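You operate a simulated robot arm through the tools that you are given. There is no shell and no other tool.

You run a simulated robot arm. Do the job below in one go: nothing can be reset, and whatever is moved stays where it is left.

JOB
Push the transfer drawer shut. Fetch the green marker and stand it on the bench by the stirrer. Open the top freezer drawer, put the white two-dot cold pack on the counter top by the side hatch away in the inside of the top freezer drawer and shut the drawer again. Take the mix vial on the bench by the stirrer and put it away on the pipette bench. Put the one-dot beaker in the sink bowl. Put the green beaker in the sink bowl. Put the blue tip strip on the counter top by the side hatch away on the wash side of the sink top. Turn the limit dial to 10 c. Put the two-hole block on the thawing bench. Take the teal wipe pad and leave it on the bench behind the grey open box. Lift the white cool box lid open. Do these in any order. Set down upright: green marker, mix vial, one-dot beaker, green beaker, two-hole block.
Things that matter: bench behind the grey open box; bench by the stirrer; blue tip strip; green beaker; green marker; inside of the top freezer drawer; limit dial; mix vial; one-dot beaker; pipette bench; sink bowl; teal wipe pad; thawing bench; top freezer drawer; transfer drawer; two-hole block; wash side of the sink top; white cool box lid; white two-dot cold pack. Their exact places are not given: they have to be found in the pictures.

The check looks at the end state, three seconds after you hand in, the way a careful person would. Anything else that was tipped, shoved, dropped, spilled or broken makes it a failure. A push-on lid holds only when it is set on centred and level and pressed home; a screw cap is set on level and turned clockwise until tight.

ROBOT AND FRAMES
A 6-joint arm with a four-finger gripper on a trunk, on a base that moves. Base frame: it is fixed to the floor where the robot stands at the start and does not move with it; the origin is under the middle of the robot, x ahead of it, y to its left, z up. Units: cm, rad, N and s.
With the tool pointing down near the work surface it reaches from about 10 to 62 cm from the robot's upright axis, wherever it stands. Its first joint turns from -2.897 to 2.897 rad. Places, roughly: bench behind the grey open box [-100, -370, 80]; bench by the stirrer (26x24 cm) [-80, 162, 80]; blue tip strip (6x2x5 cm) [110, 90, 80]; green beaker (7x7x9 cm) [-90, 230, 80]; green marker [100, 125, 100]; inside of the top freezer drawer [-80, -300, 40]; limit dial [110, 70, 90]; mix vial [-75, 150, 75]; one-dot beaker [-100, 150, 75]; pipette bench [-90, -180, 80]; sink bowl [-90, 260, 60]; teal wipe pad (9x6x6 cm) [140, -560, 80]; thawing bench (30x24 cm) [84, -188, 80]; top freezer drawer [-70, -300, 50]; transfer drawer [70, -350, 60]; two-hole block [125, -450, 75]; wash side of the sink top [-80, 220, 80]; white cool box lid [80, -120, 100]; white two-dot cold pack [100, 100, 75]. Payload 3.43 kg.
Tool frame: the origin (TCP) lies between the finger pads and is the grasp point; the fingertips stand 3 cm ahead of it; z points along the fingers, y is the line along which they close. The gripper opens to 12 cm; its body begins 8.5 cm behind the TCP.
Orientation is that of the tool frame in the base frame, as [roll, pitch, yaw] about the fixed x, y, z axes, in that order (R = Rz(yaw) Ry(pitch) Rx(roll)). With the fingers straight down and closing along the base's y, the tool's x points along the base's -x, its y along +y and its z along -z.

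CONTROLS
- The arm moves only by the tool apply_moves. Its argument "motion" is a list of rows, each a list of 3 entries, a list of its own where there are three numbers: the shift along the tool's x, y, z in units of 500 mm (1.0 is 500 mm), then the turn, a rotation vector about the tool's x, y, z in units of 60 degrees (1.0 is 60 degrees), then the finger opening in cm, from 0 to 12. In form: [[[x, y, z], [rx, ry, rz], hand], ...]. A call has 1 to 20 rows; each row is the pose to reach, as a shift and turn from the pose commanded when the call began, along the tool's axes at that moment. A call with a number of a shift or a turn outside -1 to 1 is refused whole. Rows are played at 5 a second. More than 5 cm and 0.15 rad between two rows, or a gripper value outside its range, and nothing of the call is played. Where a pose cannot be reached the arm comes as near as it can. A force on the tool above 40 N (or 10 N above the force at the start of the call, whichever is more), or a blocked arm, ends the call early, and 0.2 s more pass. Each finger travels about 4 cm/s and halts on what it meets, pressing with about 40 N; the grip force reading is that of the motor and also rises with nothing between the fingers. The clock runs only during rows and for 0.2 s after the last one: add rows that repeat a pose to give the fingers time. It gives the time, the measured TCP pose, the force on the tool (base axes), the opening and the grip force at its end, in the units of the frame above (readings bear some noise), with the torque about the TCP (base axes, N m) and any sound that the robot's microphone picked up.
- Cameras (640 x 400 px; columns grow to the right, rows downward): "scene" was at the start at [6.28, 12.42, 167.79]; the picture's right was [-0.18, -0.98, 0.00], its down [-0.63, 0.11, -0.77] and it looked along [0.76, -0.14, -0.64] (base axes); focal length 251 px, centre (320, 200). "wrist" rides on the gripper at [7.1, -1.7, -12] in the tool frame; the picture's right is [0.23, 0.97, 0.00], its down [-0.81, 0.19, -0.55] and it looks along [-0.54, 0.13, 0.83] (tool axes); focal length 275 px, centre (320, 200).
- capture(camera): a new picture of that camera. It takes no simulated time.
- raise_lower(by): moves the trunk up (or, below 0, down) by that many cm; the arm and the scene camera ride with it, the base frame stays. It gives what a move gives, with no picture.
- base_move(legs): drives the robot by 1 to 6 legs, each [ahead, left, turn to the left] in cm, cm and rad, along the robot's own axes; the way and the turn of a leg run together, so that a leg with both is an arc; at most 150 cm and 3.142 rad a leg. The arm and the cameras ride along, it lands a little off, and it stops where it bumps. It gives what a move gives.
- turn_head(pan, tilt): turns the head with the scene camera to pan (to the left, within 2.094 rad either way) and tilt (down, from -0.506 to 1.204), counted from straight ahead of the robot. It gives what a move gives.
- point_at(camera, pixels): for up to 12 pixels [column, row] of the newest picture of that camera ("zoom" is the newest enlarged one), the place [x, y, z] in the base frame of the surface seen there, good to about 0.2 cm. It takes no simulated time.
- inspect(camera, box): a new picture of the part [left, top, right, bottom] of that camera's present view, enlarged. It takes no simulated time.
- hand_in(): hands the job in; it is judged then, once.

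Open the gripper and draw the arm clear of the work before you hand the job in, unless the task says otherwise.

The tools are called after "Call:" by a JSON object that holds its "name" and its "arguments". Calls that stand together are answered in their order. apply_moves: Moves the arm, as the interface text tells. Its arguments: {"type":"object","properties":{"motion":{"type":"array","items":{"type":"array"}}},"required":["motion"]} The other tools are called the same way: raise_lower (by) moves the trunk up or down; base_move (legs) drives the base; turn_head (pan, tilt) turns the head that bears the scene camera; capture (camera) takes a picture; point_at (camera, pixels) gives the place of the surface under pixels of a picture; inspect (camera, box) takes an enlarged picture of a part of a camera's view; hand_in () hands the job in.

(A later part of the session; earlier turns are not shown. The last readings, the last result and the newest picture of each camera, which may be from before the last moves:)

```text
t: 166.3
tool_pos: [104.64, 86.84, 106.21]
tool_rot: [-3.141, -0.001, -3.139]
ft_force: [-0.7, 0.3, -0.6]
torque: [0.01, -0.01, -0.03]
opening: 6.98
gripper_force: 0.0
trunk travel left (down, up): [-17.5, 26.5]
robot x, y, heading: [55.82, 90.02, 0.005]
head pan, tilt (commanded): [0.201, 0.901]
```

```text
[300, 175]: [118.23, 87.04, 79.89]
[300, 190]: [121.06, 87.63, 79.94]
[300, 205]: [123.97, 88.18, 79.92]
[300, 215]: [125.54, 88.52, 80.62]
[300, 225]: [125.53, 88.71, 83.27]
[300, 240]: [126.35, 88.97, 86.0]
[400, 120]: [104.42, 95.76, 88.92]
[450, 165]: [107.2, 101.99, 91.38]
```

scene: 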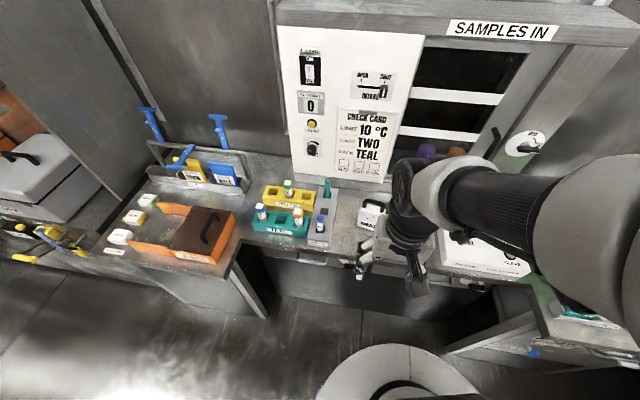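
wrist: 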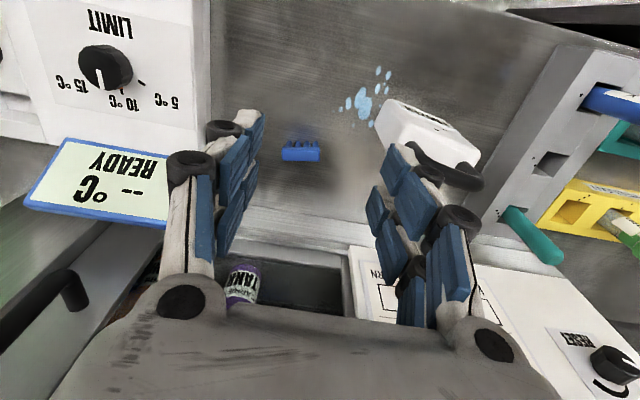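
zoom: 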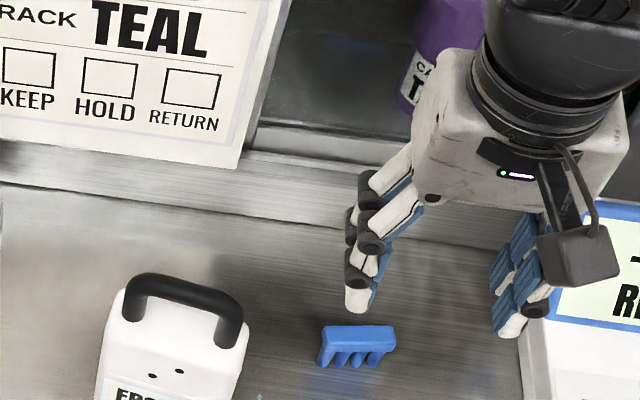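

The sill is far back at x=125.5. I re-zoom the wrist view to get the strip's ends.

Call:
{"name": "inspect", "arguments": {"camera": "wrist", "box": [265, 120, 335, 175]}}

Call:
{"name": "point_at", "arguments": {"camera": "zoom", "pixels": [[196, 265], [460, 265], [328, 205], [328, 292], [240, 158], [435, 163], [196, 230], [460, 235]]}}

```text
7.27 times, centred on (300, 148) of wrist
```

zoom: 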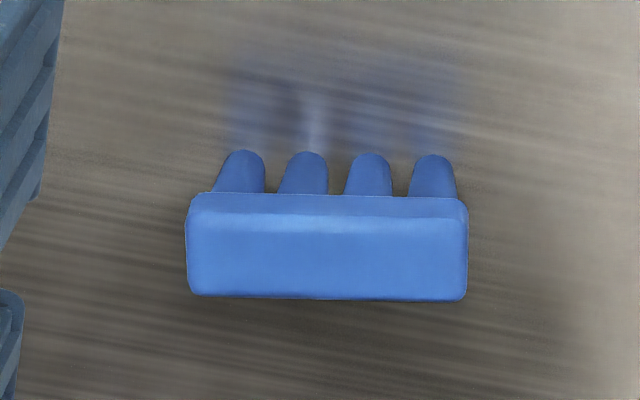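

```text
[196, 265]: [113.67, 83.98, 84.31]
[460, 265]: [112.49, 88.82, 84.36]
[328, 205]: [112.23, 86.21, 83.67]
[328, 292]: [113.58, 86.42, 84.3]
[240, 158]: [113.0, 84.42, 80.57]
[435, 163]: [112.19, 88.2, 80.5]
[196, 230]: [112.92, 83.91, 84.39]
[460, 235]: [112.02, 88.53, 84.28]
```

The strip's bar centre is (112.9,86.35), long axis 12° off y. I move above it and turn the hand 78° to grip across its narrow side (in two calls).

Call:
{"name": "apply_moves", "arguments": {"motion": [[[-0.03, -0.002, 0], [0, 0, 0.13], 6], [[-0.07, -0.004, 0], [0, 0, 0.26], 6], [[-0.11, -0.006, 0], [0, 0, 0.39], 6], [[-0.15, -0.008, 0], [0, 0, 0.52], 6], [[-0.165, -0.01, 0], [0, 0, 0.65], 6], [[-0.165, -0.01, 0], [0, 0, 0.65], 6]]}}

Call:
{"name": "apply_moves", "arguments": {"motion": [[[0, 0, 0], [0, 0, 0.13], 6], [[0, 0, 0], [0, 0, 0.26], 6], [[0, 0, 0], [0, 0, 0.39], 6], [[0, 0, 0], [0, 0, 0.52], 6], [[0, 0, 0], [0, 0, 0.65], 6], [[0, 0, 0], [0, 0, 0.65], 6]]}}

Call:
{"name": "capture", "arguments": {"camera": "wrist"}}

```text
t: 167.7
tool_pos: [112.77, 86.58, 106.09]
tool_rot: [3.141, 0.001, 2.464]
ft_force: [-0.5, -0.2, -0.2]
torque: [-0.01, 0.03, -0.01]
opening: 6.01
gripper_force: 0.0
trunk travel left (down, up): [-17.5, 26.5]
robot x, y, heading: [55.69, 90.11, 0.002]
head pan, tilt (commanded): [0.201, 0.901]
```

```text
t: 169.1
tool_pos: [112.85, 86.55, 106.04]
tool_rot: [-3.141, 0.001, 1.782]
ft_force: [-0.5, 0.2, -0.4]
torque: [0.03, 0.01, -0.05]
opening: 5.98
gripper_force: 0.1
trunk travel left (down, up): [-17.5, 26.5]
robot x, y, heading: [55.79, 89.56, 0.007]
head pan, tilt (commanded): [0.201, 0.901]
```

```text
taken
```

wrist: 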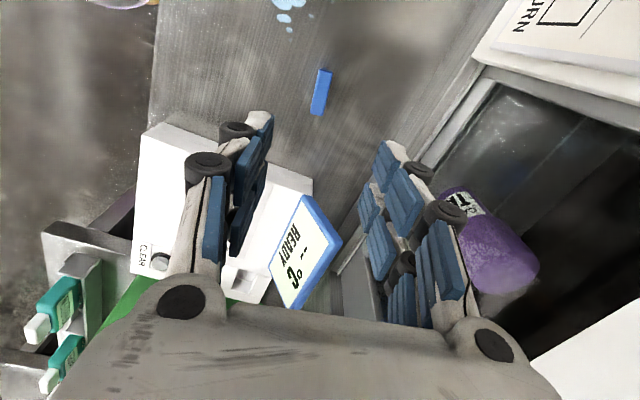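

The strip at (321,92) is aligned with the pads. I verify its centre.

Call:
{"name": "point_at", "arguments": {"camera": "wrist", "pixels": [[321, 92], [325, 74], [317, 110], [314, 92], [328, 92]]}}

```text
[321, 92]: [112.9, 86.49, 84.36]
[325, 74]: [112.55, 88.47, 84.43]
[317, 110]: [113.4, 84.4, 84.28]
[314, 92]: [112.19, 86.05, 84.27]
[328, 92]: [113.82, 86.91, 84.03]
```

Centre (112.95,86.45) matches. I descend to z=84.6 and close on the bar.

Call:
{"name": "apply_moves", "arguments": {"motion": [[[0, 0, 0.09], [0, 0, 0], 6], [[0, 0, 0.18], [0, 0, 0], 6], [[0, 0, 0.27], [0, 0, 0], 6], [[0, 0, 0.35], [0, 0, 0], 6], [[0, 0, 0.4], [0, 0, 0], 6], [[0, 0, 0.428], [0, 0, 0], 6], [[0, 0, 0.428], [0, 0, 0], 6], [[0, 0, 0.428], [0, 0, 0], 3.5], [[0, 0, 0.428], [0, 0, 0], 1], [[0, 0, 0.428], [0, 0, 0], 0], [[0, 0, 0.428], [0, 0, 0], 0], [[0, 0, 0.428], [0, 0, 0], 0]]}}

Call:
{"name": "capture", "arguments": {"camera": "wrist"}}

```text
t: 171.7
tool_pos: [112.87, 86.53, 84.72]
tool_rot: [-3.141, -0.001, 1.784]
ft_force: [-1.0, 0.1, -0.1]
torque: [-0.06, 0.01, 0.0]
opening: 1.62
gripper_force: 38.0
trunk travel left (down, up): [-17.5, 26.5]
robot x, y, heading: [55.79, 89.66, 0.003]
head pan, tilt (commanded): [0.201, 0.901]
```

```text
taken
```

wrist: 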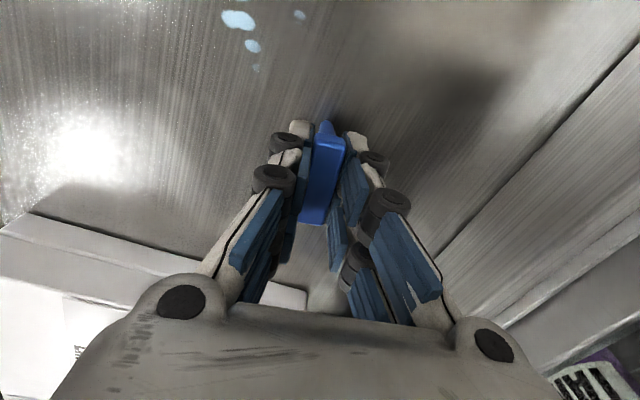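

Gripped (1.62 cm). I lift it and retract toward the robot.

Call:
{"name": "apply_moves", "arguments": {"motion": [[[0, 0, -0.05], [0, 0, 0], 0], [[0, 0, -0.14], [0, 0, 0], 0], [[0, 0, -0.23], [0, 0, 0], 0], [[0, 0, -0.32], [0, 0, 0], 0], [[0, 0, -0.41], [0, 0, 0], 0], [[0, 0, -0.5], [0, 0, 0], 0], [[0.02, -0.04, -0.58], [0, 0, 0], 0], [[0.06, -0.12, -0.6], [0, 0, 0], 0], [[0.1, -0.2, -0.6], [0, 0, 0], 0], [[0.14, -0.28, -0.6], [0, 0, 0], 0], [[0.18, -0.36, -0.6], [0, 0, 0], 0], [[0.22, -0.44, -0.6], [0, 0, 0], 0], [[0.26, -0.51, -0.6], [0, 0, 0], 0]]}}

Call:
{"name": "capture", "arguments": {"camera": "wrist"}}

```text
t: 174.5
tool_pos: [84.94, 93.93, 114.76]
tool_rot: [-3.14, 0.001, 1.782]
ft_force: [0.1, 0.3, -0.7]
torque: [-0.01, -0.01, 0.0]
opening: 1.59
gripper_force: 40.0
trunk travel left (down, up): [-17.5, 26.5]
robot x, y, heading: [55.57, 90.14, 0.001]
head pan, tilt (commanded): [0.201, 0.901]
```

```text
taken
```

wrist: 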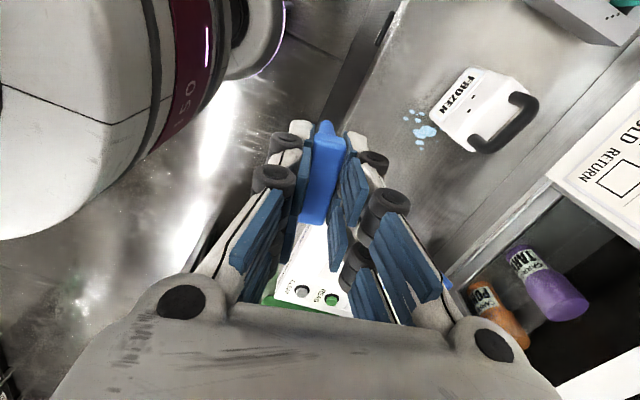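

The strip is held. I drive to the sink's wash side.

Call:
{"name": "base_move", "arguments": {"legs": [[-50, 0, 0], [0, 122, 0], [0, 0, 3.14], [37, 0, 0]]}}

Call:
{"name": "turn_head", "arguments": {"pan": 0.35, "tilt": 0.9}}

Call:
{"name": "capture", "arguments": {"camera": "scene"}}

Call:
{"name": "capture", "arguments": {"camera": "wrist"}}

```text
t: 192.5
tool_pos: [-61.24, 206.71, 114.68]
tool_rot: [3.141, 0.0, -1.358]
ft_force: [0.0, -0.5, 0.2]
torque: [0.0, -0.04, -0.02]
opening: 1.61
gripper_force: 40.1
trunk travel left (down, up): [-17.5, 26.5]
robot x, y, heading: [-31.62, 210.75, -3.134]
head pan, tilt (commanded): [0.201, 0.901]
```

```text
t: 193.2
tool_pos: [-60.95, 206.74, 114.72]
tool_rot: [-3.141, 0.0, -1.357]
ft_force: [0.2, -0.8, -0.7]
torque: [-0.01, -0.03, 0.04]
opening: 1.59
gripper_force: 40.0
trunk travel left (down, up): [-17.5, 26.5]
robot x, y, heading: [-31.71, 210.84, -3.14]
head pan, tilt (commanded): [0.351, 0.901]
```

```text
taken
```

scene: 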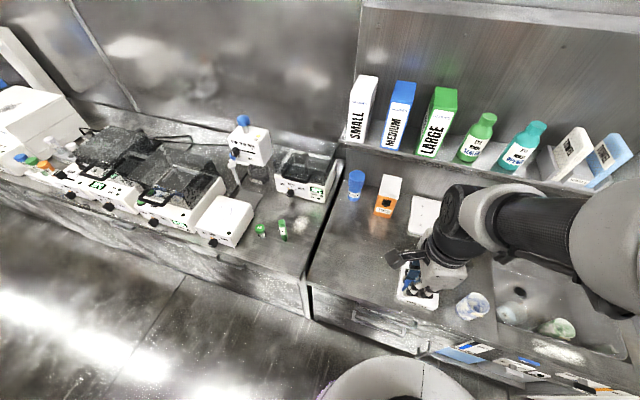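

```text
taken
```

wrist: 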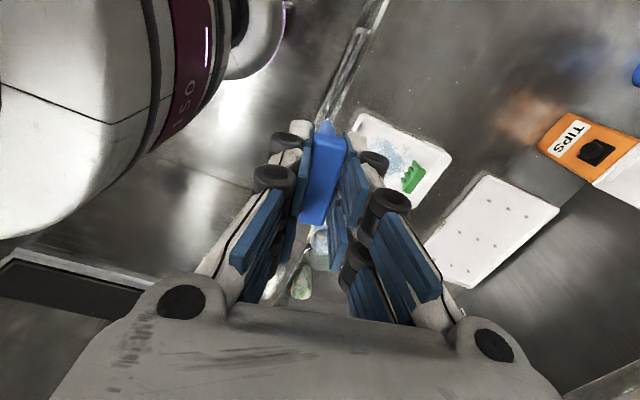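

The WASH tray is at (400,160) in the wrist view with the green strip at (412,178). I measure its floor, edges and strip.

Call:
{"name": "inspect", "arguments": {"camera": "wrist", "box": [330, 90, 470, 230]}}

Call:
{"name": "point_at", "arguments": {"camera": "zoom", "pixels": [[250, 200], [230, 130], [330, 160], [300, 230], [350, 250], [375, 245], [460, 195], [240, 80], [390, 330], [280, 180], [420, 200], [330, 290]]}}

```text
2.86 times, centred on (400, 160) of wrist
```

zoom: 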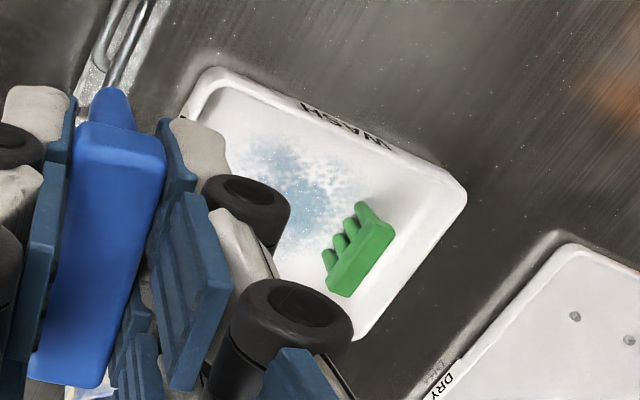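

```text
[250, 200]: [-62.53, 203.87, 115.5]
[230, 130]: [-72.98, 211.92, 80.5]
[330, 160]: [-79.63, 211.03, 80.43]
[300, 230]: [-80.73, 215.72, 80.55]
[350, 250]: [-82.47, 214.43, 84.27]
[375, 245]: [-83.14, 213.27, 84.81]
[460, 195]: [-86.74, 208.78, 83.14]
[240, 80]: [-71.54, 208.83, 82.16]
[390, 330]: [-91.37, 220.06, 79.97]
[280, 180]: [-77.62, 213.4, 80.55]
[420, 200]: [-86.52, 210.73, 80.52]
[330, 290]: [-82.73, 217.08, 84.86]
```

Tray floor z=80.5; there is room at (-75.5,214.5) beside the green strip. I carry the strip over it and lower to just above.

Call:
{"name": "apply_moves", "arguments": {"motion": [[[-0.05, 0.06, 0], [0, 0, 0], 0], [[-0.1, 0.12, 0], [0, 0, 0], 0], [[-0.15, 0.18, 0], [0, 0, 0], 0], [[-0.2, 0.235, 0.02], [0, 0, 0], 0], [[-0.2134, 0.2514, 0.1], [0, 0, 0], 0], [[-0.2134, 0.2514, 0.19], [0, 0, 0], 0], [[-0.2134, 0.2514, 0.28], [0, 0, 0], 0], [[-0.2134, 0.2514, 0.37], [0, 0, 0], 0], [[-0.2134, 0.2514, 0.46], [0, 0, 0], 0], [[-0.2134, 0.2514, 0.53], [0, 0, 0], 0], [[-0.2134, 0.2514, 0.56], [0, 0, 0], 0], [[-0.2134, 0.2514, 0.57], [0, 0, 0], 0], [[-0.2134, 0.2514, 0.57], [0, 0, 0], 0]]}}

Call:
{"name": "capture", "arguments": {"camera": "wrist"}}

Call:
{"name": "inspect", "arguments": {"camera": "scene", "box": [370, 230, 480, 330]}}

```text
t: 196.0
tool_pos: [-75.59, 214.48, 86.24]
tool_rot: [3.14, 0.001, -1.359]
ft_force: [-0.3, -0.4, -0.5]
torque: [0.04, -0.01, 0.04]
opening: 1.61
gripper_force: 40.3
trunk travel left (down, up): [-17.5, 26.5]
robot x, y, heading: [-32.08, 210.73, -3.14]
head pan, tilt (commanded): [0.351, 0.901]
```

```text
taken
```

wrist: 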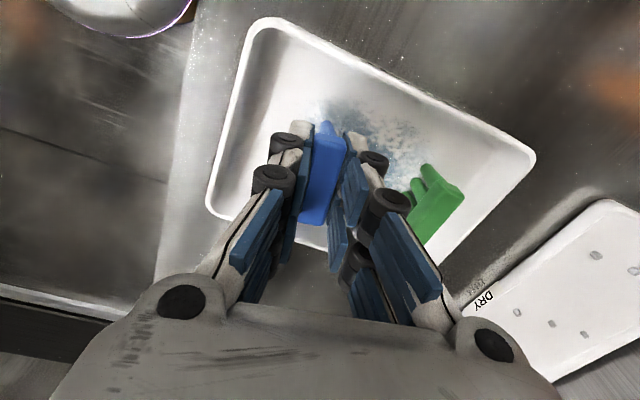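

```text
4.00 times, centred on (425, 280) of scene
```

zoom: 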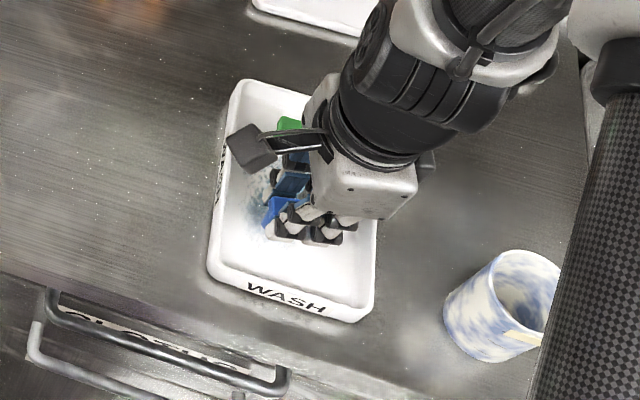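

The strip hangs just above the tray floor. I lower slowly to contact.

Call:
{"name": "apply_moves", "arguments": {"motion": [[[0, 0, 0.01], [0, 0, 0], 0], [[0, 0, 0.016], [0, 0, 0], 0], [[0, 0, 0.02], [0, 0, 0], 0], [[0, 0, 0.02], [0, 0, 0], 0]]}}

```text
t: 197.0
tool_pos: [-75.64, 214.45, 85.23]
tool_rot: [-3.141, 0.0, -1.358]
ft_force: [-0.3, 0.2, 0.1]
torque: [-0.02, -0.02, -0.04]
opening: 1.6
gripper_force: 39.6
trunk travel left (down, up): [-17.5, 26.5]
robot x, y, heading: [-31.44, 210.92, -3.141]
head pan, tilt (commanded): [0.351, 0.901]
```

Still no contact; a few more 0.1 cm steps.

Call:
{"name": "apply_moves", "arguments": {"motion": [[[0, 0, 0.002], [0, 0, 0], 0], [[0, 0, 0.004], [0, 0, 0], 0], [[0, 0, 0.005], [0, 0, 0], 0], [[0, 0, 0.005], [0, 0, 0], 0]]}}

```text
t: 198.0
tool_pos: [-75.61, 214.5, 85.12]
tool_rot: [3.137, 0.001, -1.358]
ft_force: [0.3, -1.3, 23.6]
torque: [-0.09, -0.05, 0.02]
opening: 1.6
gripper_force: 39.5
trunk travel left (down, up): [-17.5, 26.5]
robot x, y, heading: [-31.84, 211.05, -3.138]
head pan, tilt (commanded): [0.351, 0.901]
```

Contact (23 N). I ease up 0.1 cm, open to 3.6 cm and rise.

Call:
{"name": "apply_moves", "arguments": {"motion": [[[0, 0, -0.002], [0, 0, 0], 0], [[0, 0, -0.002], [0, 0, 0], 2], [[0, 0, -0.002], [0, 0, 0], 2.8], [[0, 0, -0.002], [0, 0, 0], 3.6], [[0, 0, -0.002], [0, 0, 0], 3.6], [[0, 0, -0.002], [0, 0, 0], 3.6], [[0, 0, -0.03], [0, 0, 0], 3.6], [[0, 0, -0.09], [0, 0, 0], 3.6], [[0, 0, -0.17], [0, 0, 0], 3.6], [[0, 0, -0.26], [0, 0, 0], 3.6], [[0, 0, -0.35], [0, 0, 0], 3.6], [[0, 0, -0.44], [0, 0, 0], 3.6], [[0, 0, -0.53], [0, 0, 0], 3.6]]}}

Call:
{"name": "capture", "arguments": {"camera": "wrist"}}

Call:
{"name": "capture", "arguments": {"camera": "scene"}}

```text
t: 200.8
tool_pos: [-75.67, 214.45, 111.56]
tool_rot: [-3.141, 0.0, -1.358]
ft_force: [0.2, -0.5, -0.4]
torque: [0.04, 0.04, -0.01]
opening: 3.61
gripper_force: 0.1
trunk travel left (down, up): [-17.5, 26.5]
robot x, y, heading: [-32.0, 210.68, -3.135]
head pan, tilt (commanded): [0.351, 0.901]
```

```text
taken
```

wrist: 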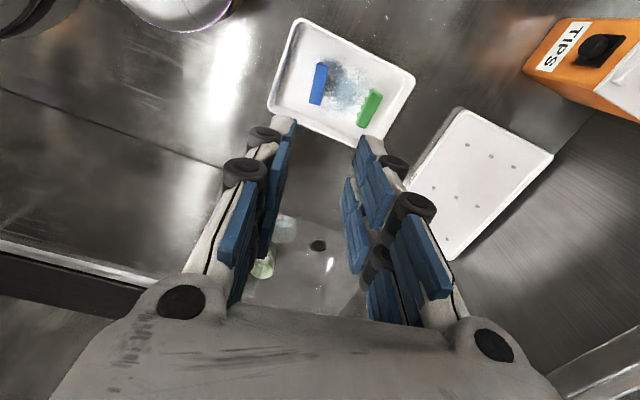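

```text
taken
```

scene: 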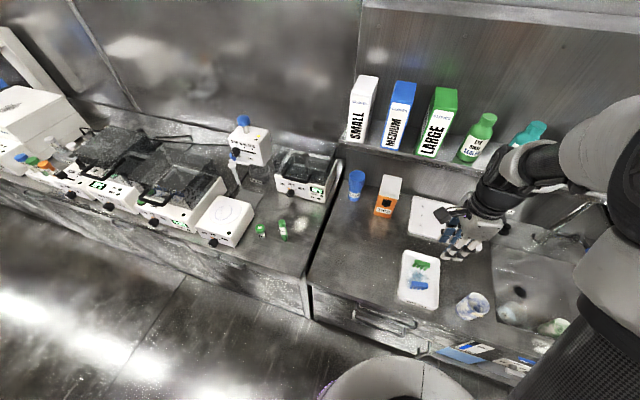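

The blue strip stands in the wash tray. Now the mix vial: I retract a little, keeping the hand's orientation (closing along x), and drive left to it.

Call:
{"name": "apply_moves", "arguments": {"motion": [[[0.02, -0.09, 0], [0, 0, 0], 6], [[0.04, -0.18, 0], [0, 0, 0], 6], [[0.06, -0.27, 0], [0, 0, 0], 6], [[0.074, -0.342, 0], [0, 0, 0], 6]]}}

Call:
{"name": "base_move", "arguments": {"legs": [[0, 50, 0]]}}

Call:
{"name": "capture", "arguments": {"camera": "wrist"}}

Call:
{"name": "capture", "arguments": {"camera": "scene"}}

```text
t: 201.8
tool_pos: [-58.96, 214.48, 111.9]
tool_rot: [-3.14, 0.0, -1.359]
ft_force: [-0.3, 0.9, 0.4]
torque: [-0.01, -0.03, -0.03]
opening: 5.99
gripper_force: 0.1
out of reach, approached as far as the arm can: row 4
trunk travel left (down, up): [-17.5, 26.5]
robot x, y, heading: [-31.71, 210.81, -3.142]
head pan, tilt (commanded): [0.351, 0.901]
```

```text
t: 204.8
tool_pos: [-58.82, 164.15, 111.94]
tool_rot: [-3.14, 0.0, -1.357]
ft_force: [0.0, -0.2, 0.4]
torque: [0.05, 0.02, 0.02]
opening: 6.0
gripper_force: 0.0
trunk travel left (down, up): [-17.5, 26.5]
robot x, y, heading: [-31.36, 160.88, -3.142]
head pan, tilt (commanded): [0.351, 0.901]
```

```text
taken
```

wrist: 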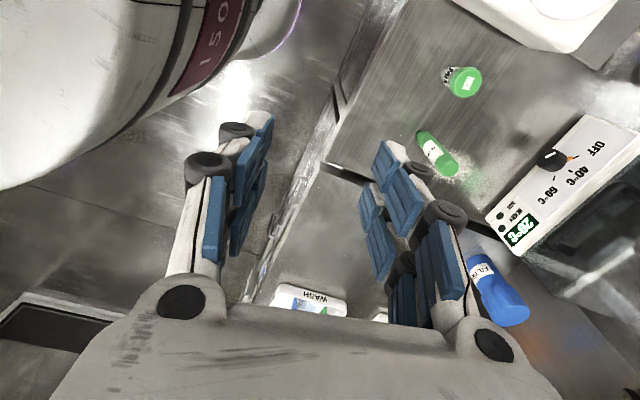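

```text
taken
```

scene: 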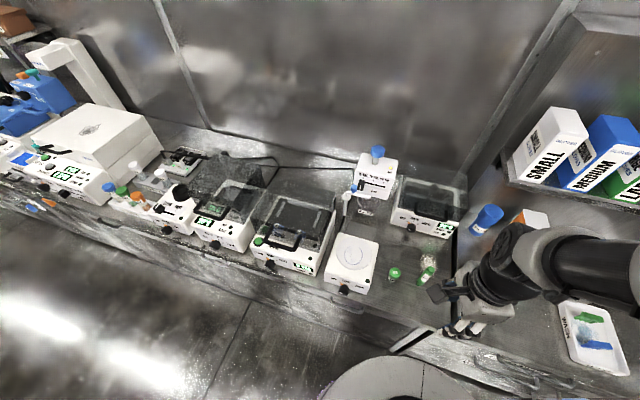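

The vial is at (462,82) and the marker at (437,155) in the wrist view. I measure both and the stirrer's edge.

Call:
{"name": "point_at", "arguments": {"camera": "wrist", "pixels": [[465, 82], [452, 78], [479, 84], [464, 97], [462, 68], [448, 165], [430, 140], [540, 45], [490, 25], [570, 60]]}}

Call:
{"name": "inspect", "arguments": {"camera": "wrist", "box": [400, 40, 520, 200]}}

```text
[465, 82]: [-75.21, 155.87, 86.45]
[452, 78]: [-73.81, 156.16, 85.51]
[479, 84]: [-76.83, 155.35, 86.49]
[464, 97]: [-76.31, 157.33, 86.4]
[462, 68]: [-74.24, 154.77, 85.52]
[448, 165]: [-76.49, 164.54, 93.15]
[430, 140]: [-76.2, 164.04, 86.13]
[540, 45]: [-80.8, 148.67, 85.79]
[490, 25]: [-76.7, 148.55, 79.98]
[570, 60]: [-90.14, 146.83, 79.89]
```

```text
2.50 times, centred on (460, 120) of wrist
```

zoom: 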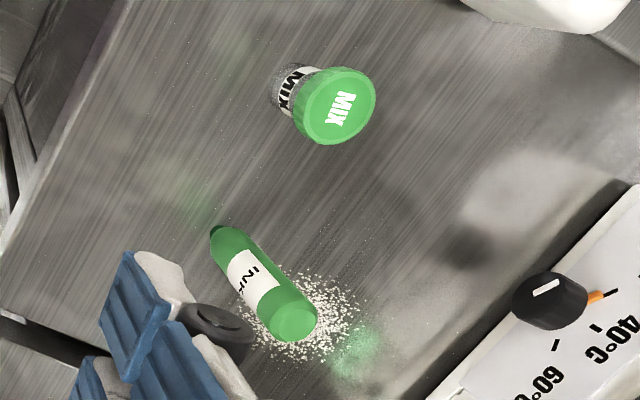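

The vial's cap centre is (-75.3,155.85), top z=86.45; stirrer edge at y=148.7. I move over it and descend with a 6 cm opening.

Call:
{"name": "apply_moves", "arguments": {"motion": [[[0.02, 0.08, 0.02], [0, 0, 0], 6], [[0.045, 0.17, 0.04], [0, 0, 0], 6], [[0.07, 0.26, 0.06], [0, 0, 0], 6], [[0.0922, 0.345, 0.08], [0, 0, 0], 6], [[0.0922, 0.3577, 0.17], [0, 0, 0], 6], [[0.0922, 0.3577, 0.26], [0, 0, 0], 6], [[0.0922, 0.3577, 0.35], [0, 0, 0], 6], [[0.0922, 0.3577, 0.4], [0, 0, 0], 6], [[0.0922, 0.3577, 0.4], [0, 0, 0], 6]]}}

Call:
{"name": "capture", "arguments": {"camera": "wrist"}}

```text
t: 206.8
tool_pos: [-75.14, 155.97, 91.87]
tool_rot: [-3.14, 0.001, -1.358]
ft_force: [0.2, 0.0, -0.3]
torque: [0.01, 0.0, -0.01]
opening: 6.01
gripper_force: 0.1
trunk travel left (down, up): [-17.5, 26.5]
robot x, y, heading: [-31.58, 160.61, -3.14]
head pan, tilt (commanded): [0.351, 0.901]
```

```text
taken
```

wrist: 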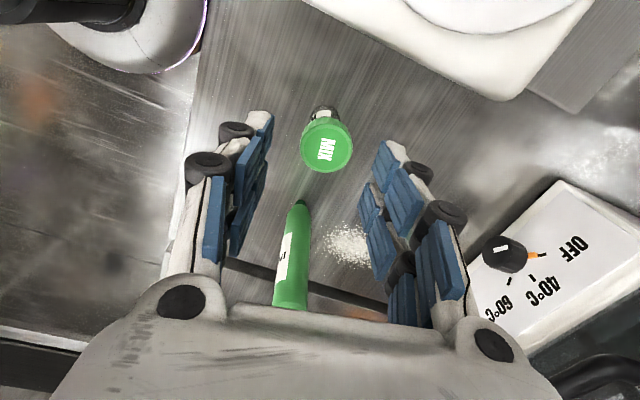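

The vial is centred between the fingers and the marker is well beyond the hand. I descend and close.

Call:
{"name": "apply_moves", "arguments": {"motion": [[[0, 0, 0.06], [0, 0, 0], 6], [[0, 0, 0.11], [0, 0, 0], 6], [[0, 0, 0.145], [0, 0, 0], 6], [[0, 0, 0.145], [0, 0, 0], 6], [[0, 0, 0.145], [0, 0, 0], 4.5], [[0, 0, 0.145], [0, 0, 0], 3], [[0, 0, 0.145], [0, 0, 0], 1.5], [[0, 0, 0.145], [0, 0, 0], 1.5], [[0, 0, 0.145], [0, 0, 0], 1.5]]}}

Call:
{"name": "capture", "arguments": {"camera": "wrist"}}

```text
t: 208.8
tool_pos: [-75.27, 156.01, 84.55]
tool_rot: [-3.139, 0.001, -1.358]
ft_force: [0.3, 0.0, 0.2]
torque: [0.01, 0.03, -0.02]
opening: 3.05
gripper_force: 40.0
trunk travel left (down, up): [-17.5, 26.5]
robot x, y, heading: [-31.65, 160.52, -3.137]
head pan, tilt (commanded): [0.351, 0.901]
```

```text
taken
```

wrist: 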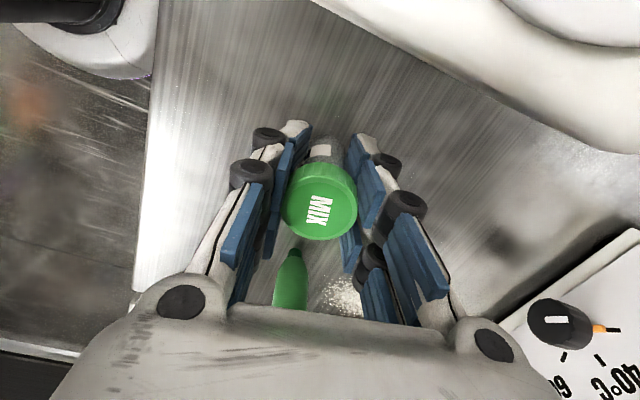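

Gripped at 3.05 cm. I lift straight up and check the marker and vial.

Call:
{"name": "apply_moves", "arguments": {"motion": [[[0, 0, -0.04], [0, 0, 0], 1.5], [[0, 0, -0.1], [0, 0, 0], 1.5], [[0, 0, -0.18], [0, 0, 0], 1.5], [[0, 0, -0.27], [0, 0, 0], 1.5], [[0, 0, -0.36], [0, 0, 0], 1.5], [[0, 0, -0.45], [0, 0, 0], 1.5], [[0, 0, -0.54], [0, 0, 0], 1.5], [[0, -0.06, -0.6], [0, 0, 0], 1.5], [[0, -0.14, -0.62], [0, 0, 0], 1.5], [[0, -0.22, -0.62], [0, 0, 0], 1.5], [[0, -0.26, -0.62], [0, 0, 0], 1.5]]}}

Call:
{"name": "capture", "arguments": {"camera": "wrist"}}

Call:
{"name": "capture", "arguments": {"camera": "scene"}}

```text
t: 211.2
tool_pos: [-62.6, 158.77, 115.64]
tool_rot: [-3.137, 0.002, -1.358]
ft_force: [-0.5, 0.0, -0.7]
torque: [0.02, 0.0, -0.01]
opening: 3.04
gripper_force: 39.7
trunk travel left (down, up): [-17.5, 26.5]
robot x, y, heading: [-31.76, 160.82, -3.139]
head pan, tilt (commanded): [0.351, 0.901]
```

```text
taken
```

wrist: 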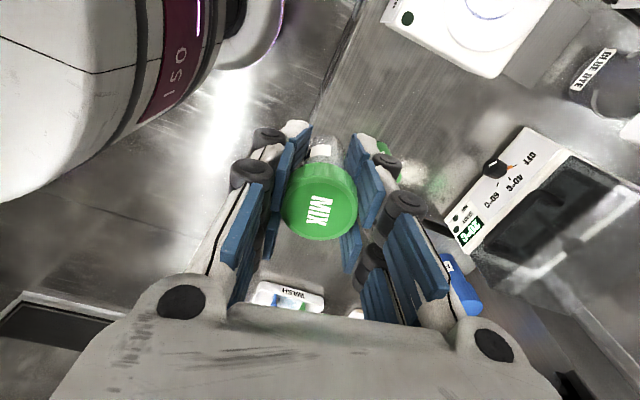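

```text
taken
```

scene: 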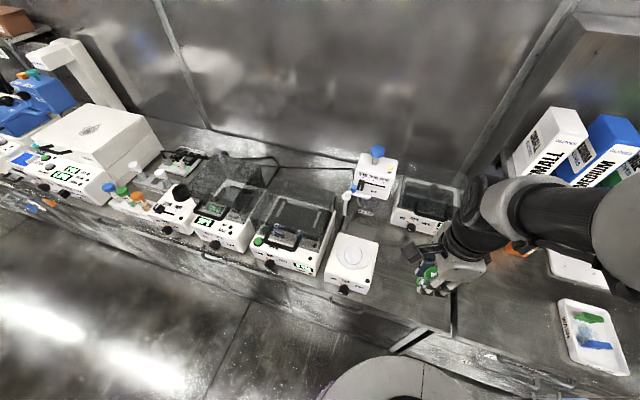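

Vial held. I back into the corridor's middle and drive along to the pipette bench near y=-180.

Call:
{"name": "base_move", "arguments": {"legs": [[-32, 0, 0], [0, 148, 0], [0, 148, 0], [0, 20, 0]]}}

Call:
{"name": "turn_head", "arguments": {"pan": 0.4, "tilt": 0.7}}

Call:
{"name": "capture", "arguments": {"camera": "scene"}}

```text
t: 228.3
tool_pos: [-31.26, -155.45, 115.48]
tool_rot: [-3.14, 0.0, -1.366]
ft_force: [-0.8, -1.2, -0.6]
torque: [0.05, -0.02, 0.02]
opening: 3.06
gripper_force: 40.4
trunk travel left (down, up): [-17.5, 26.5]
robot x, y, heading: [-0.01, -154.01, 3.135]
head pan, tilt (commanded): [0.351, 0.901]
```

```text
t: 229.0
tool_pos: [-31.13, -155.25, 115.51]
tool_rot: [-3.14, 0.0, -1.366]
ft_force: [0.3, 0.4, -0.5]
torque: [0.01, 0.03, 0.01]
opening: 3.04
gripper_force: 40.4
trunk travel left (down, up): [-17.5, 26.5]
robot x, y, heading: [-0.28, -153.67, 3.133]
head pan, tilt (commanded): [0.4, 0.7]
```

```text
taken
```

scene: 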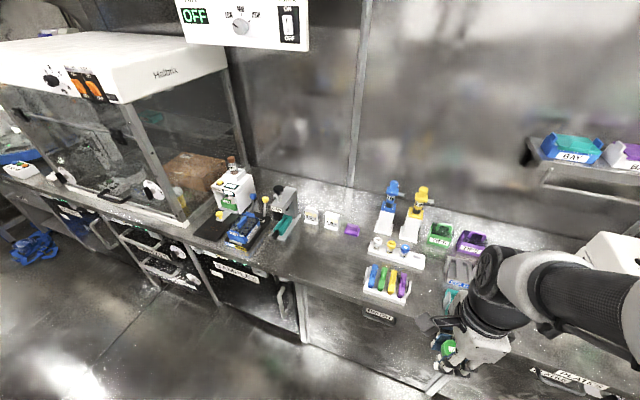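

The pipette bench shows blue/yellow pipettes at (390,205)-(415,215), a vial rack (397,255) and pen rack (388,282). I zoom and measure.

Call:
{"name": "inspect", "arguments": {"camera": "scene", "box": [280, 170, 500, 320]}}

Call:
{"name": "point_at", "arguments": {"camera": "scene", "pixels": [[390, 210], [415, 220], [395, 258], [388, 285], [340, 250], [330, 270], [352, 230], [330, 217], [440, 235], [350, 285], [300, 250], [330, 295]]}}

```text
2.67 times, centred on (390, 245) of scene
```

zoom: 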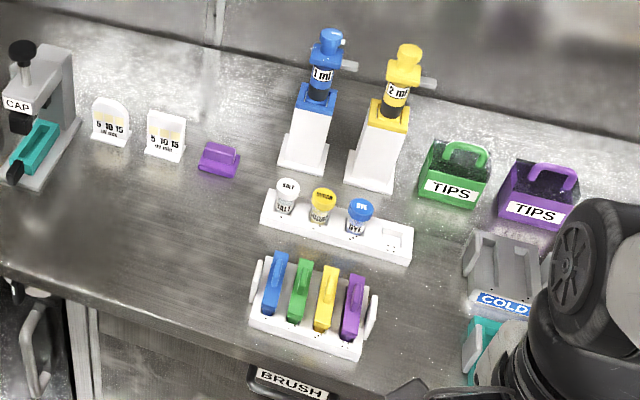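

```text
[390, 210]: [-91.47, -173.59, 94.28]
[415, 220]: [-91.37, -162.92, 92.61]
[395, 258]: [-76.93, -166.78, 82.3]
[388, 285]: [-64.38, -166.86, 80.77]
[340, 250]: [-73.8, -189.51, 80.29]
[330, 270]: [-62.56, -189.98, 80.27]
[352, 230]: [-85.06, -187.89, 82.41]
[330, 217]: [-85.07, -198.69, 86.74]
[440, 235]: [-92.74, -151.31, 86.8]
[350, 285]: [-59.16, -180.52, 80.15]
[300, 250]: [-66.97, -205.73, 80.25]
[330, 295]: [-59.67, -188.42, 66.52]
```

There is a free patch of bench around (-79,-184) between the vial rack, the pipette stands and the purple clip. I drive up to it.

Call:
{"name": "base_move", "arguments": {"legs": [[0, 28, 0], [26, 0, 0]]}}

Call:
{"name": "capture", "arguments": {"camera": "wrist"}}

Call:
{"name": "capture", "arguments": {"camera": "scene"}}

```text
t: 232.4
tool_pos: [-57.36, -183.26, 115.41]
tool_rot: [-3.139, -0.001, -1.37]
ft_force: [0.2, 0.5, -0.7]
torque: [0.02, -0.05, -0.02]
opening: 3.04
gripper_force: 40.3
trunk travel left (down, up): [-17.5, 26.5]
robot x, y, heading: [-25.99, -181.82, 3.135]
head pan, tilt (commanded): [0.4, 0.7]
```

```text
taken
```

wrist: 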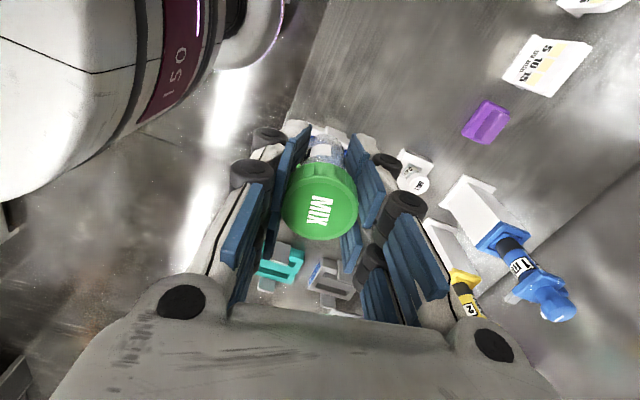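

```text
taken
```

scene: 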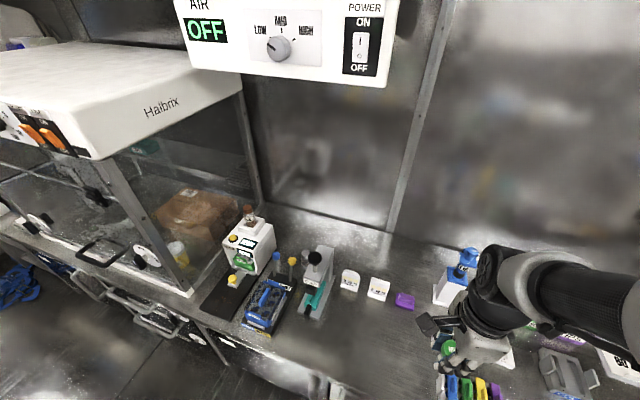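

I measure the purple clip, rack edge, pipette stand and the free bench in the wrist view.

Call:
{"name": "point_at", "arguments": {"camera": "wrist", "pixels": [[487, 122], [470, 110], [430, 100], [440, 60], [400, 60], [415, 185], [400, 160], [452, 195], [490, 195], [480, 145], [430, 140], [370, 80]]}}

```text
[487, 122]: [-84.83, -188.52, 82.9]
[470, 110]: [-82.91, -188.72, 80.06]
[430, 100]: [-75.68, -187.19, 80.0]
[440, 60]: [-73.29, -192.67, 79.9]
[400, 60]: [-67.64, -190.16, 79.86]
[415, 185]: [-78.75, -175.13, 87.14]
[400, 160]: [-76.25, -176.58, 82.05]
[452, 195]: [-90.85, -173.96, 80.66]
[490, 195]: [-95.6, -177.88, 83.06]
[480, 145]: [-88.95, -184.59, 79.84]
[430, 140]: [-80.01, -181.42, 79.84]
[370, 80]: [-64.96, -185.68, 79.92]
```

I carry the vial to (-74.5,-185) and lower it to about 1 cm above the bench.

Call:
{"name": "apply_moves", "arguments": {"motion": [[[-0.008, 0.08, 0], [0, 0, 0], 1.5], [[-0.016, 0.16, 0], [0, 0, 0], 1.5], [[-0.025, 0.25, 0], [0, 0, 0], 1.5], [[-0.033, 0.33, 0.02], [0, 0, 0], 1.5], [[-0.0343, 0.3429, 0.1], [0, 0, 0], 1.5], [[-0.0343, 0.3429, 0.19], [0, 0, 0], 1.5], [[-0.0343, 0.3429, 0.28], [0, 0, 0], 1.5], [[-0.0343, 0.3429, 0.37], [0, 0, 0], 1.5], [[-0.0343, 0.3429, 0.46], [0, 0, 0], 1.5], [[-0.0343, 0.3429, 0.54], [0, 0, 0], 1.5], [[-0.0343, 0.3429, 0.585], [0, 0, 0], 1.5], [[-0.0343, 0.3429, 0.6], [0, 0, 0], 1.5], [[-0.0343, 0.3429, 0.6], [0, 0, 0], 1.5]]}}

Call:
{"name": "capture", "arguments": {"camera": "wrist"}}

```text
t: 235.2
tool_pos: [-74.15, -184.86, 85.39]
tool_rot: [-3.141, 0.0, -1.371]
ft_force: [0.0, 0.1, -0.4]
torque: [0.02, -0.02, 0.0]
opening: 3.03
gripper_force: 40.2
trunk travel left (down, up): [-17.5, 26.5]
robot x, y, heading: [-26.36, -181.97, 3.134]
head pan, tilt (commanded): [0.4, 0.7]
```

```text
taken
```

wrist: 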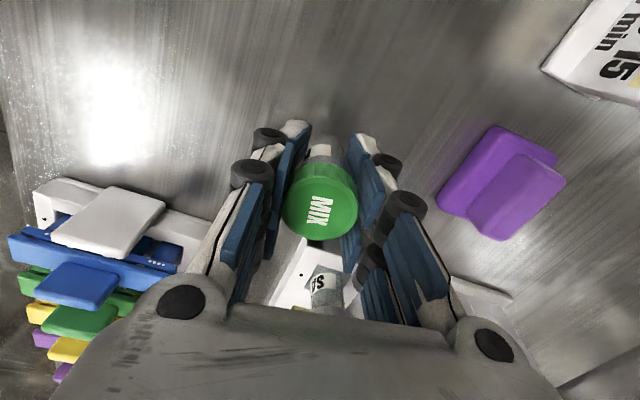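

The spot is clear. I lower in small steps to contact.

Call:
{"name": "apply_moves", "arguments": {"motion": [[[0, 0, 0.006], [0, 0, 0], 1.5], [[0, 0, 0.012], [0, 0, 0], 1.5], [[0, 0, 0.016], [0, 0, 0], 1.5], [[0, 0, 0.016], [0, 0, 0], 1.5]]}}

Call:
{"name": "apply_moves", "arguments": {"motion": [[[0, 0, 0.002], [0, 0, 0], 1.5], [[0, 0, 0.003], [0, 0, 0], 1.5], [[0, 0, 0.003], [0, 0, 0], 1.5]]}}

```text
t: 236.2
tool_pos: [-74.31, -185.16, 84.64]
tool_rot: [-3.14, 0.001, -1.37]
ft_force: [0.6, 0.4, -0.6]
torque: [-0.03, 0.02, -0.01]
opening: 3.06
gripper_force: 40.0
trunk travel left (down, up): [-17.5, 26.5]
robot x, y, heading: [-26.13, -181.74, 3.13]
head pan, tilt (commanded): [0.4, 0.7]
```

```text
t: 237.1
tool_pos: [-74.28, -184.99, 84.52]
tool_rot: [-3.14, 0.001, -1.37]
ft_force: [-0.5, -0.1, 0.4]
torque: [0.03, -0.03, 0.0]
opening: 3.05
gripper_force: 39.9
trunk travel left (down, up): [-17.5, 26.5]
robot x, y, heading: [-26.1, -181.72, 3.137]
head pan, tilt (commanded): [0.4, 0.7]
```

A little further until the force rises.

Call:
{"name": "apply_moves", "arguments": {"motion": [[[0, 0, 0.002], [0, 0, 0], 1.5], [[0, 0, 0.003], [0, 0, 0], 1.5], [[0, 0, 0.003], [0, 0, 0], 1.5]]}}

```text
t: 237.8
tool_pos: [-74.24, -185.09, 84.54]
tool_rot: [-3.141, 0.0, -1.372]
ft_force: [-0.6, 0.7, 14.3]
torque: [0.01, -0.13, 0.0]
opening: 3.03
gripper_force: 40.0
trunk travel left (down, up): [-17.5, 26.5]
robot x, y, heading: [-26.37, -182.06, 3.133]
head pan, tilt (commanded): [0.4, 0.7]
```

Contact (14 N). I ease off slightly, open, and rise.

Call:
{"name": "apply_moves", "arguments": {"motion": [[[0, 0, -0.002], [0, 0, 0], 1.5], [[0, 0, -0.002], [0, 0, 0], 3.4], [[0, 0, -0.002], [0, 0, 0], 4.2], [[0, 0, -0.002], [0, 0, 0], 5], [[0, 0, -0.002], [0, 0, 0], 5], [[0, 0, -0.002], [0, 0, 0], 5], [[0, 0, -0.03], [0, 0, 0], 5], [[0, 0, -0.09], [0, 0, 0], 5], [[0, 0, -0.17], [0, 0, 0], 5], [[0, 0, -0.26], [0, 0, 0], 5], [[0, 0, -0.35], [0, 0, 0], 5], [[0, 0, -0.44], [0, 0, 0], 5], [[0, 0, -0.53], [0, 0, 0], 5], [[0, 0, -0.6], [0, 0, 0], 5]]}}

Call:
{"name": "capture", "arguments": {"camera": "wrist"}}

```text
t: 240.8
tool_pos: [-74.14, -185.08, 114.57]
tool_rot: [-3.139, 0.0, -1.371]
ft_force: [1.0, 0.6, -0.2]
torque: [0.03, 0.03, -0.02]
opening: 4.99
gripper_force: 0.0
trunk travel left (down, up): [-17.5, 26.5]
robot x, y, heading: [-26.2, -181.78, 3.132]
head pan, tilt (commanded): [0.4, 0.7]
```

```text
taken
```

wrist: 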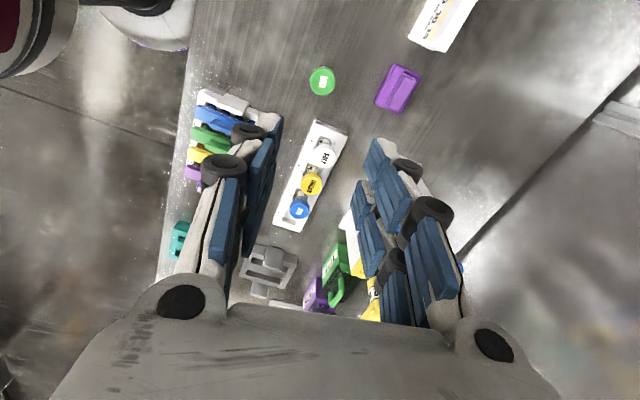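

The mix vial stands on the pipette bench. I retract, turn the hand back, and drive toward the freezer.

Call:
{"name": "apply_moves", "arguments": {"motion": [[[0.013, -0.063, 0], [0, 0, -0.13], 5], [[0.026, -0.126, 0], [0, 0, -0.26], 5], [[0.039, -0.189, 0], [0, 0, -0.39], 5], [[0.052, -0.252, 0], [0, 0, -0.52], 5], [[0.06, -0.3, 0], [0, 0, -0.65], 5]]}}

Call:
{"name": "apply_moves", "arguments": {"motion": [[[0, 0, 0], [0, 0, -0.13], 5], [[0, 0, 0], [0, 0, -0.26], 5], [[0, 0, 0], [0, 0, -0.39], 5], [[0, 0, 0], [0, 0, -0.52], 5], [[0, 0, 0], [0, 0, -0.65], 5]]}}

Call:
{"name": "base_move", "arguments": {"legs": [[-26, 0, 0], [0, 70, 0]]}}

Call:
{"name": "turn_head", "arguments": {"pan": 0.6, "tilt": 0.75}}

Call:
{"name": "capture", "arguments": {"camera": "scene"}}

```text
t: 242.1
tool_pos: [-58.89, -185.03, 114.41]
tool_rot: [3.142, -0.001, -0.688]
ft_force: [-0.8, -0.8, 0.5]
torque: [-0.02, 0.02, -0.03]
opening: 4.99
gripper_force: 0.1
trunk travel left (down, up): [-17.5, 26.5]
robot x, y, heading: [-25.58, -181.42, 3.13]
head pan, tilt (commanded): [0.4, 0.7]
```

```text
t: 243.2
tool_pos: [-59.09, -185.08, 114.56]
tool_rot: [3.141, 0.0, -0.008]
ft_force: [-0.8, 0.5, -0.5]
torque: [-0.03, -0.02, 0.02]
opening: 4.99
gripper_force: 0.0
trunk travel left (down, up): [-17.5, 26.5]
robot x, y, heading: [-26.18, -181.31, 3.128]
head pan, tilt (commanded): [0.4, 0.7]
```

```text
t: 248.6
tool_pos: [-33.54, -255.37, 114.34]
tool_rot: [3.141, -0.001, -0.007]
ft_force: [0.1, -0.4, -0.4]
torque: [0.01, 0.0, -0.01]
opening: 4.99
gripper_force: 0.1
trunk travel left (down, up): [-17.5, 26.5]
robot x, y, heading: [-0.52, -251.65, 3.134]
head pan, tilt (commanded): [0.4, 0.7]
```

```text
t: 249.3
tool_pos: [-33.55, -255.32, 114.37]
tool_rot: [3.14, -0.002, -0.008]
ft_force: [-0.4, 0.2, 0.5]
torque: [0.01, 0.01, 0.0]
opening: 5.01
gripper_force: 0.1
trunk travel left (down, up): [-17.5, 26.5]
robot x, y, heading: [-0.69, -252.2, 3.139]
head pan, tilt (commanded): [0.6, 0.75]
```

```text
taken
```

scene: 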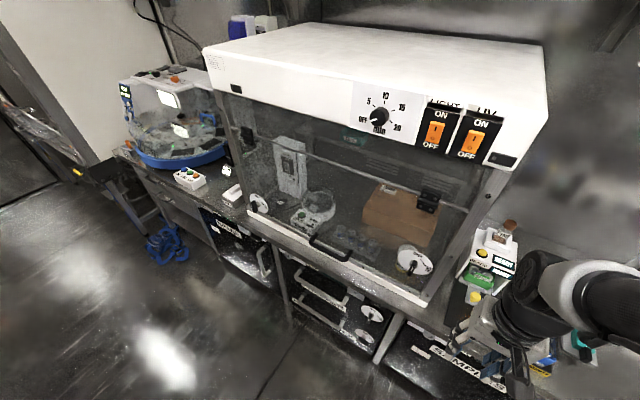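

Below the glass cabinet I see drawer fronts around (330,300) and (235,245). I zoom in on them.

Call:
{"name": "inspect", "arguments": {"camera": "scene", "box": [190, 190, 420, 380]}}

Call:
{"name": "point_at", "arguments": {"camera": "scene", "pixels": [[320, 285], [320, 320], [370, 312], [240, 240], [265, 265], [425, 355], [330, 250], [290, 265], [345, 345], [280, 300]]}}

```text
2.11 times, centred on (305, 285) of scene
```

zoom: 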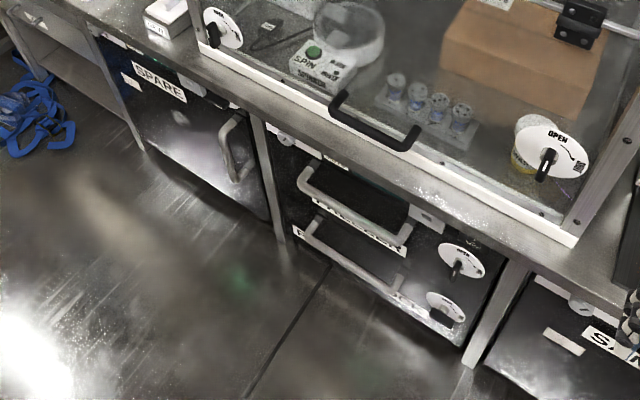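

```text
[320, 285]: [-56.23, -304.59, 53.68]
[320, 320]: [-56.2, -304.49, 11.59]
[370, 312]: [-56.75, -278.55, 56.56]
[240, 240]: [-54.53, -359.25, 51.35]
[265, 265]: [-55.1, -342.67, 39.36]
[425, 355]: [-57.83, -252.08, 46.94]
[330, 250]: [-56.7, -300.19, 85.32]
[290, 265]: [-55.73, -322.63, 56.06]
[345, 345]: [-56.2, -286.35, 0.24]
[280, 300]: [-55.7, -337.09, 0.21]
```

The freezer has two drawers with rotary catches on the right at zoom (460,258) and (445,305). I zoom on those from here.

Call:
{"name": "inspect", "arguments": {"camera": "scene", "box": [335, 290, 395, 350]}}

Call:
{"name": "inspect", "arguments": {"camera": "scene", "box": [285, 255, 375, 345]}}

```text
6.67 times, centred on (365, 320) of scene
```

zoom: 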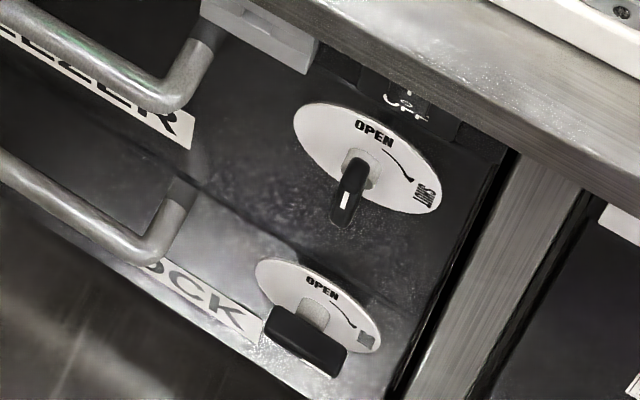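

```text
4.44 times, centred on (330, 300) of scene
```

zoom: 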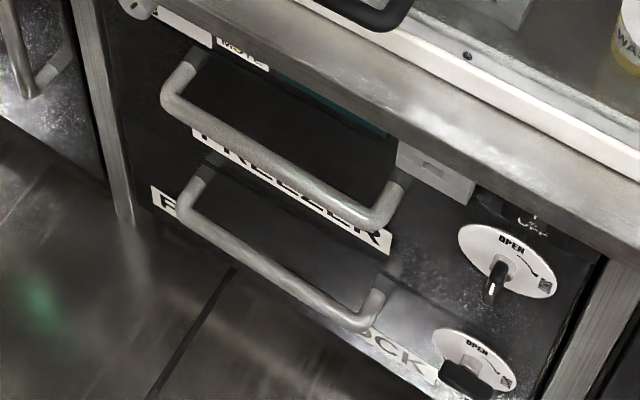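

The top drawer's catch lever stands vertical at OPEN, so it is unlocked. Before working I look at the opposite (east) side for clearance.

Call:
{"name": "turn_head", "arguments": {"pan": 2.094, "tilt": 0.6}}

Call:
{"name": "capture", "arguments": {"camera": "scene"}}

```text
t: 250.9
tool_pos: [-33.54, -255.43, 114.47]
tool_rot: [3.141, -0.002, -0.009]
ft_force: [0.1, -0.1, 0.1]
torque: [0.02, 0.02, -0.02]
opening: 4.99
gripper_force: 0.0
trunk travel left (down, up): [-17.5, 26.5]
robot x, y, heading: [-0.58, -251.88, 3.135]
head pan, tilt (commanded): [2.094, 0.6]
```

```text
taken
```

scene: 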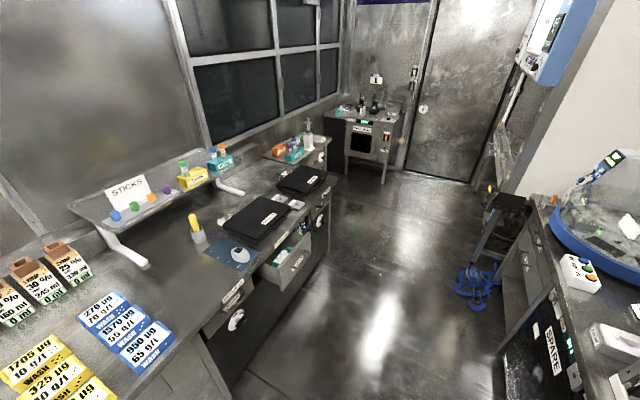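

The open transfer drawer is at (290,262). I measure it, the east bench edges and zoom in.

Call:
{"name": "inspect", "arguments": {"camera": "scene", "box": [200, 180, 360, 340]}}

Call:
{"name": "point_at", "arguments": {"camera": "scene", "pixels": [[290, 262], [305, 262], [280, 280], [325, 215], [200, 335], [245, 330], [290, 315], [210, 255], [318, 250], [330, 250], [400, 270]]}}

```text
2.50 times, centred on (280, 260) of scene
```

zoom: 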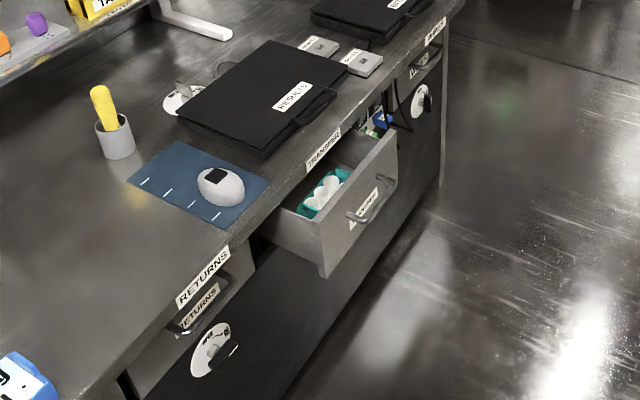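

```text
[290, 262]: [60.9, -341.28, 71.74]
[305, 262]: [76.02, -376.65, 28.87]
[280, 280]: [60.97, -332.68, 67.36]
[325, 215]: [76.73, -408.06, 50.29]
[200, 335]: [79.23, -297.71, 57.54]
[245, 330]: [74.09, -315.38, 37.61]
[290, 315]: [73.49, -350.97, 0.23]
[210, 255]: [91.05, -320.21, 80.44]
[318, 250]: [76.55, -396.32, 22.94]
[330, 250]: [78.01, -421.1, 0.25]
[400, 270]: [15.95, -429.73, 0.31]
```

The east bench front is at x≈74 and the open transfer drawer's front at x≈61, so there's room. I turn the head back to measure the freezer's top handle.

Call:
{"name": "base_move", "arguments": {"legs": [[-15, 35, 0]]}}

Call:
{"name": "turn_head", "arguments": {"pan": 0.25, "tilt": 0.8}}

Call:
{"name": "capture", "arguments": {"camera": "scene"}}

```text
t: 253.3
tool_pos: [-18.53, -290.99, 114.3]
tool_rot: [3.141, -0.003, -0.004]
ft_force: [-0.3, -0.1, 0.6]
torque: [0.04, 0.02, 0.0]
opening: 5.0
gripper_force: 0.1
trunk travel left (down, up): [-17.5, 26.5]
robot x, y, heading: [14.26, -287.47, 3.141]
head pan, tilt (commanded): [2.094, 0.6]
```

```text
t: 255.2
tool_pos: [-18.7, -290.84, 114.48]
tool_rot: [3.141, -0.001, -0.002]
ft_force: [-0.3, 0.3, 0.0]
torque: [0.0, 0.02, 0.0]
opening: 4.99
gripper_force: 0.0
trunk travel left (down, up): [-17.5, 26.5]
robot x, y, heading: [14.42, -287.65, 3.147]
head pan, tilt (commanded): [0.25, 0.799]
```

```text
taken
```

scene: 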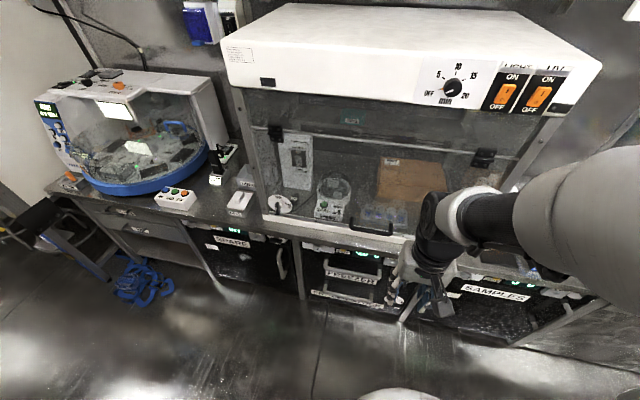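

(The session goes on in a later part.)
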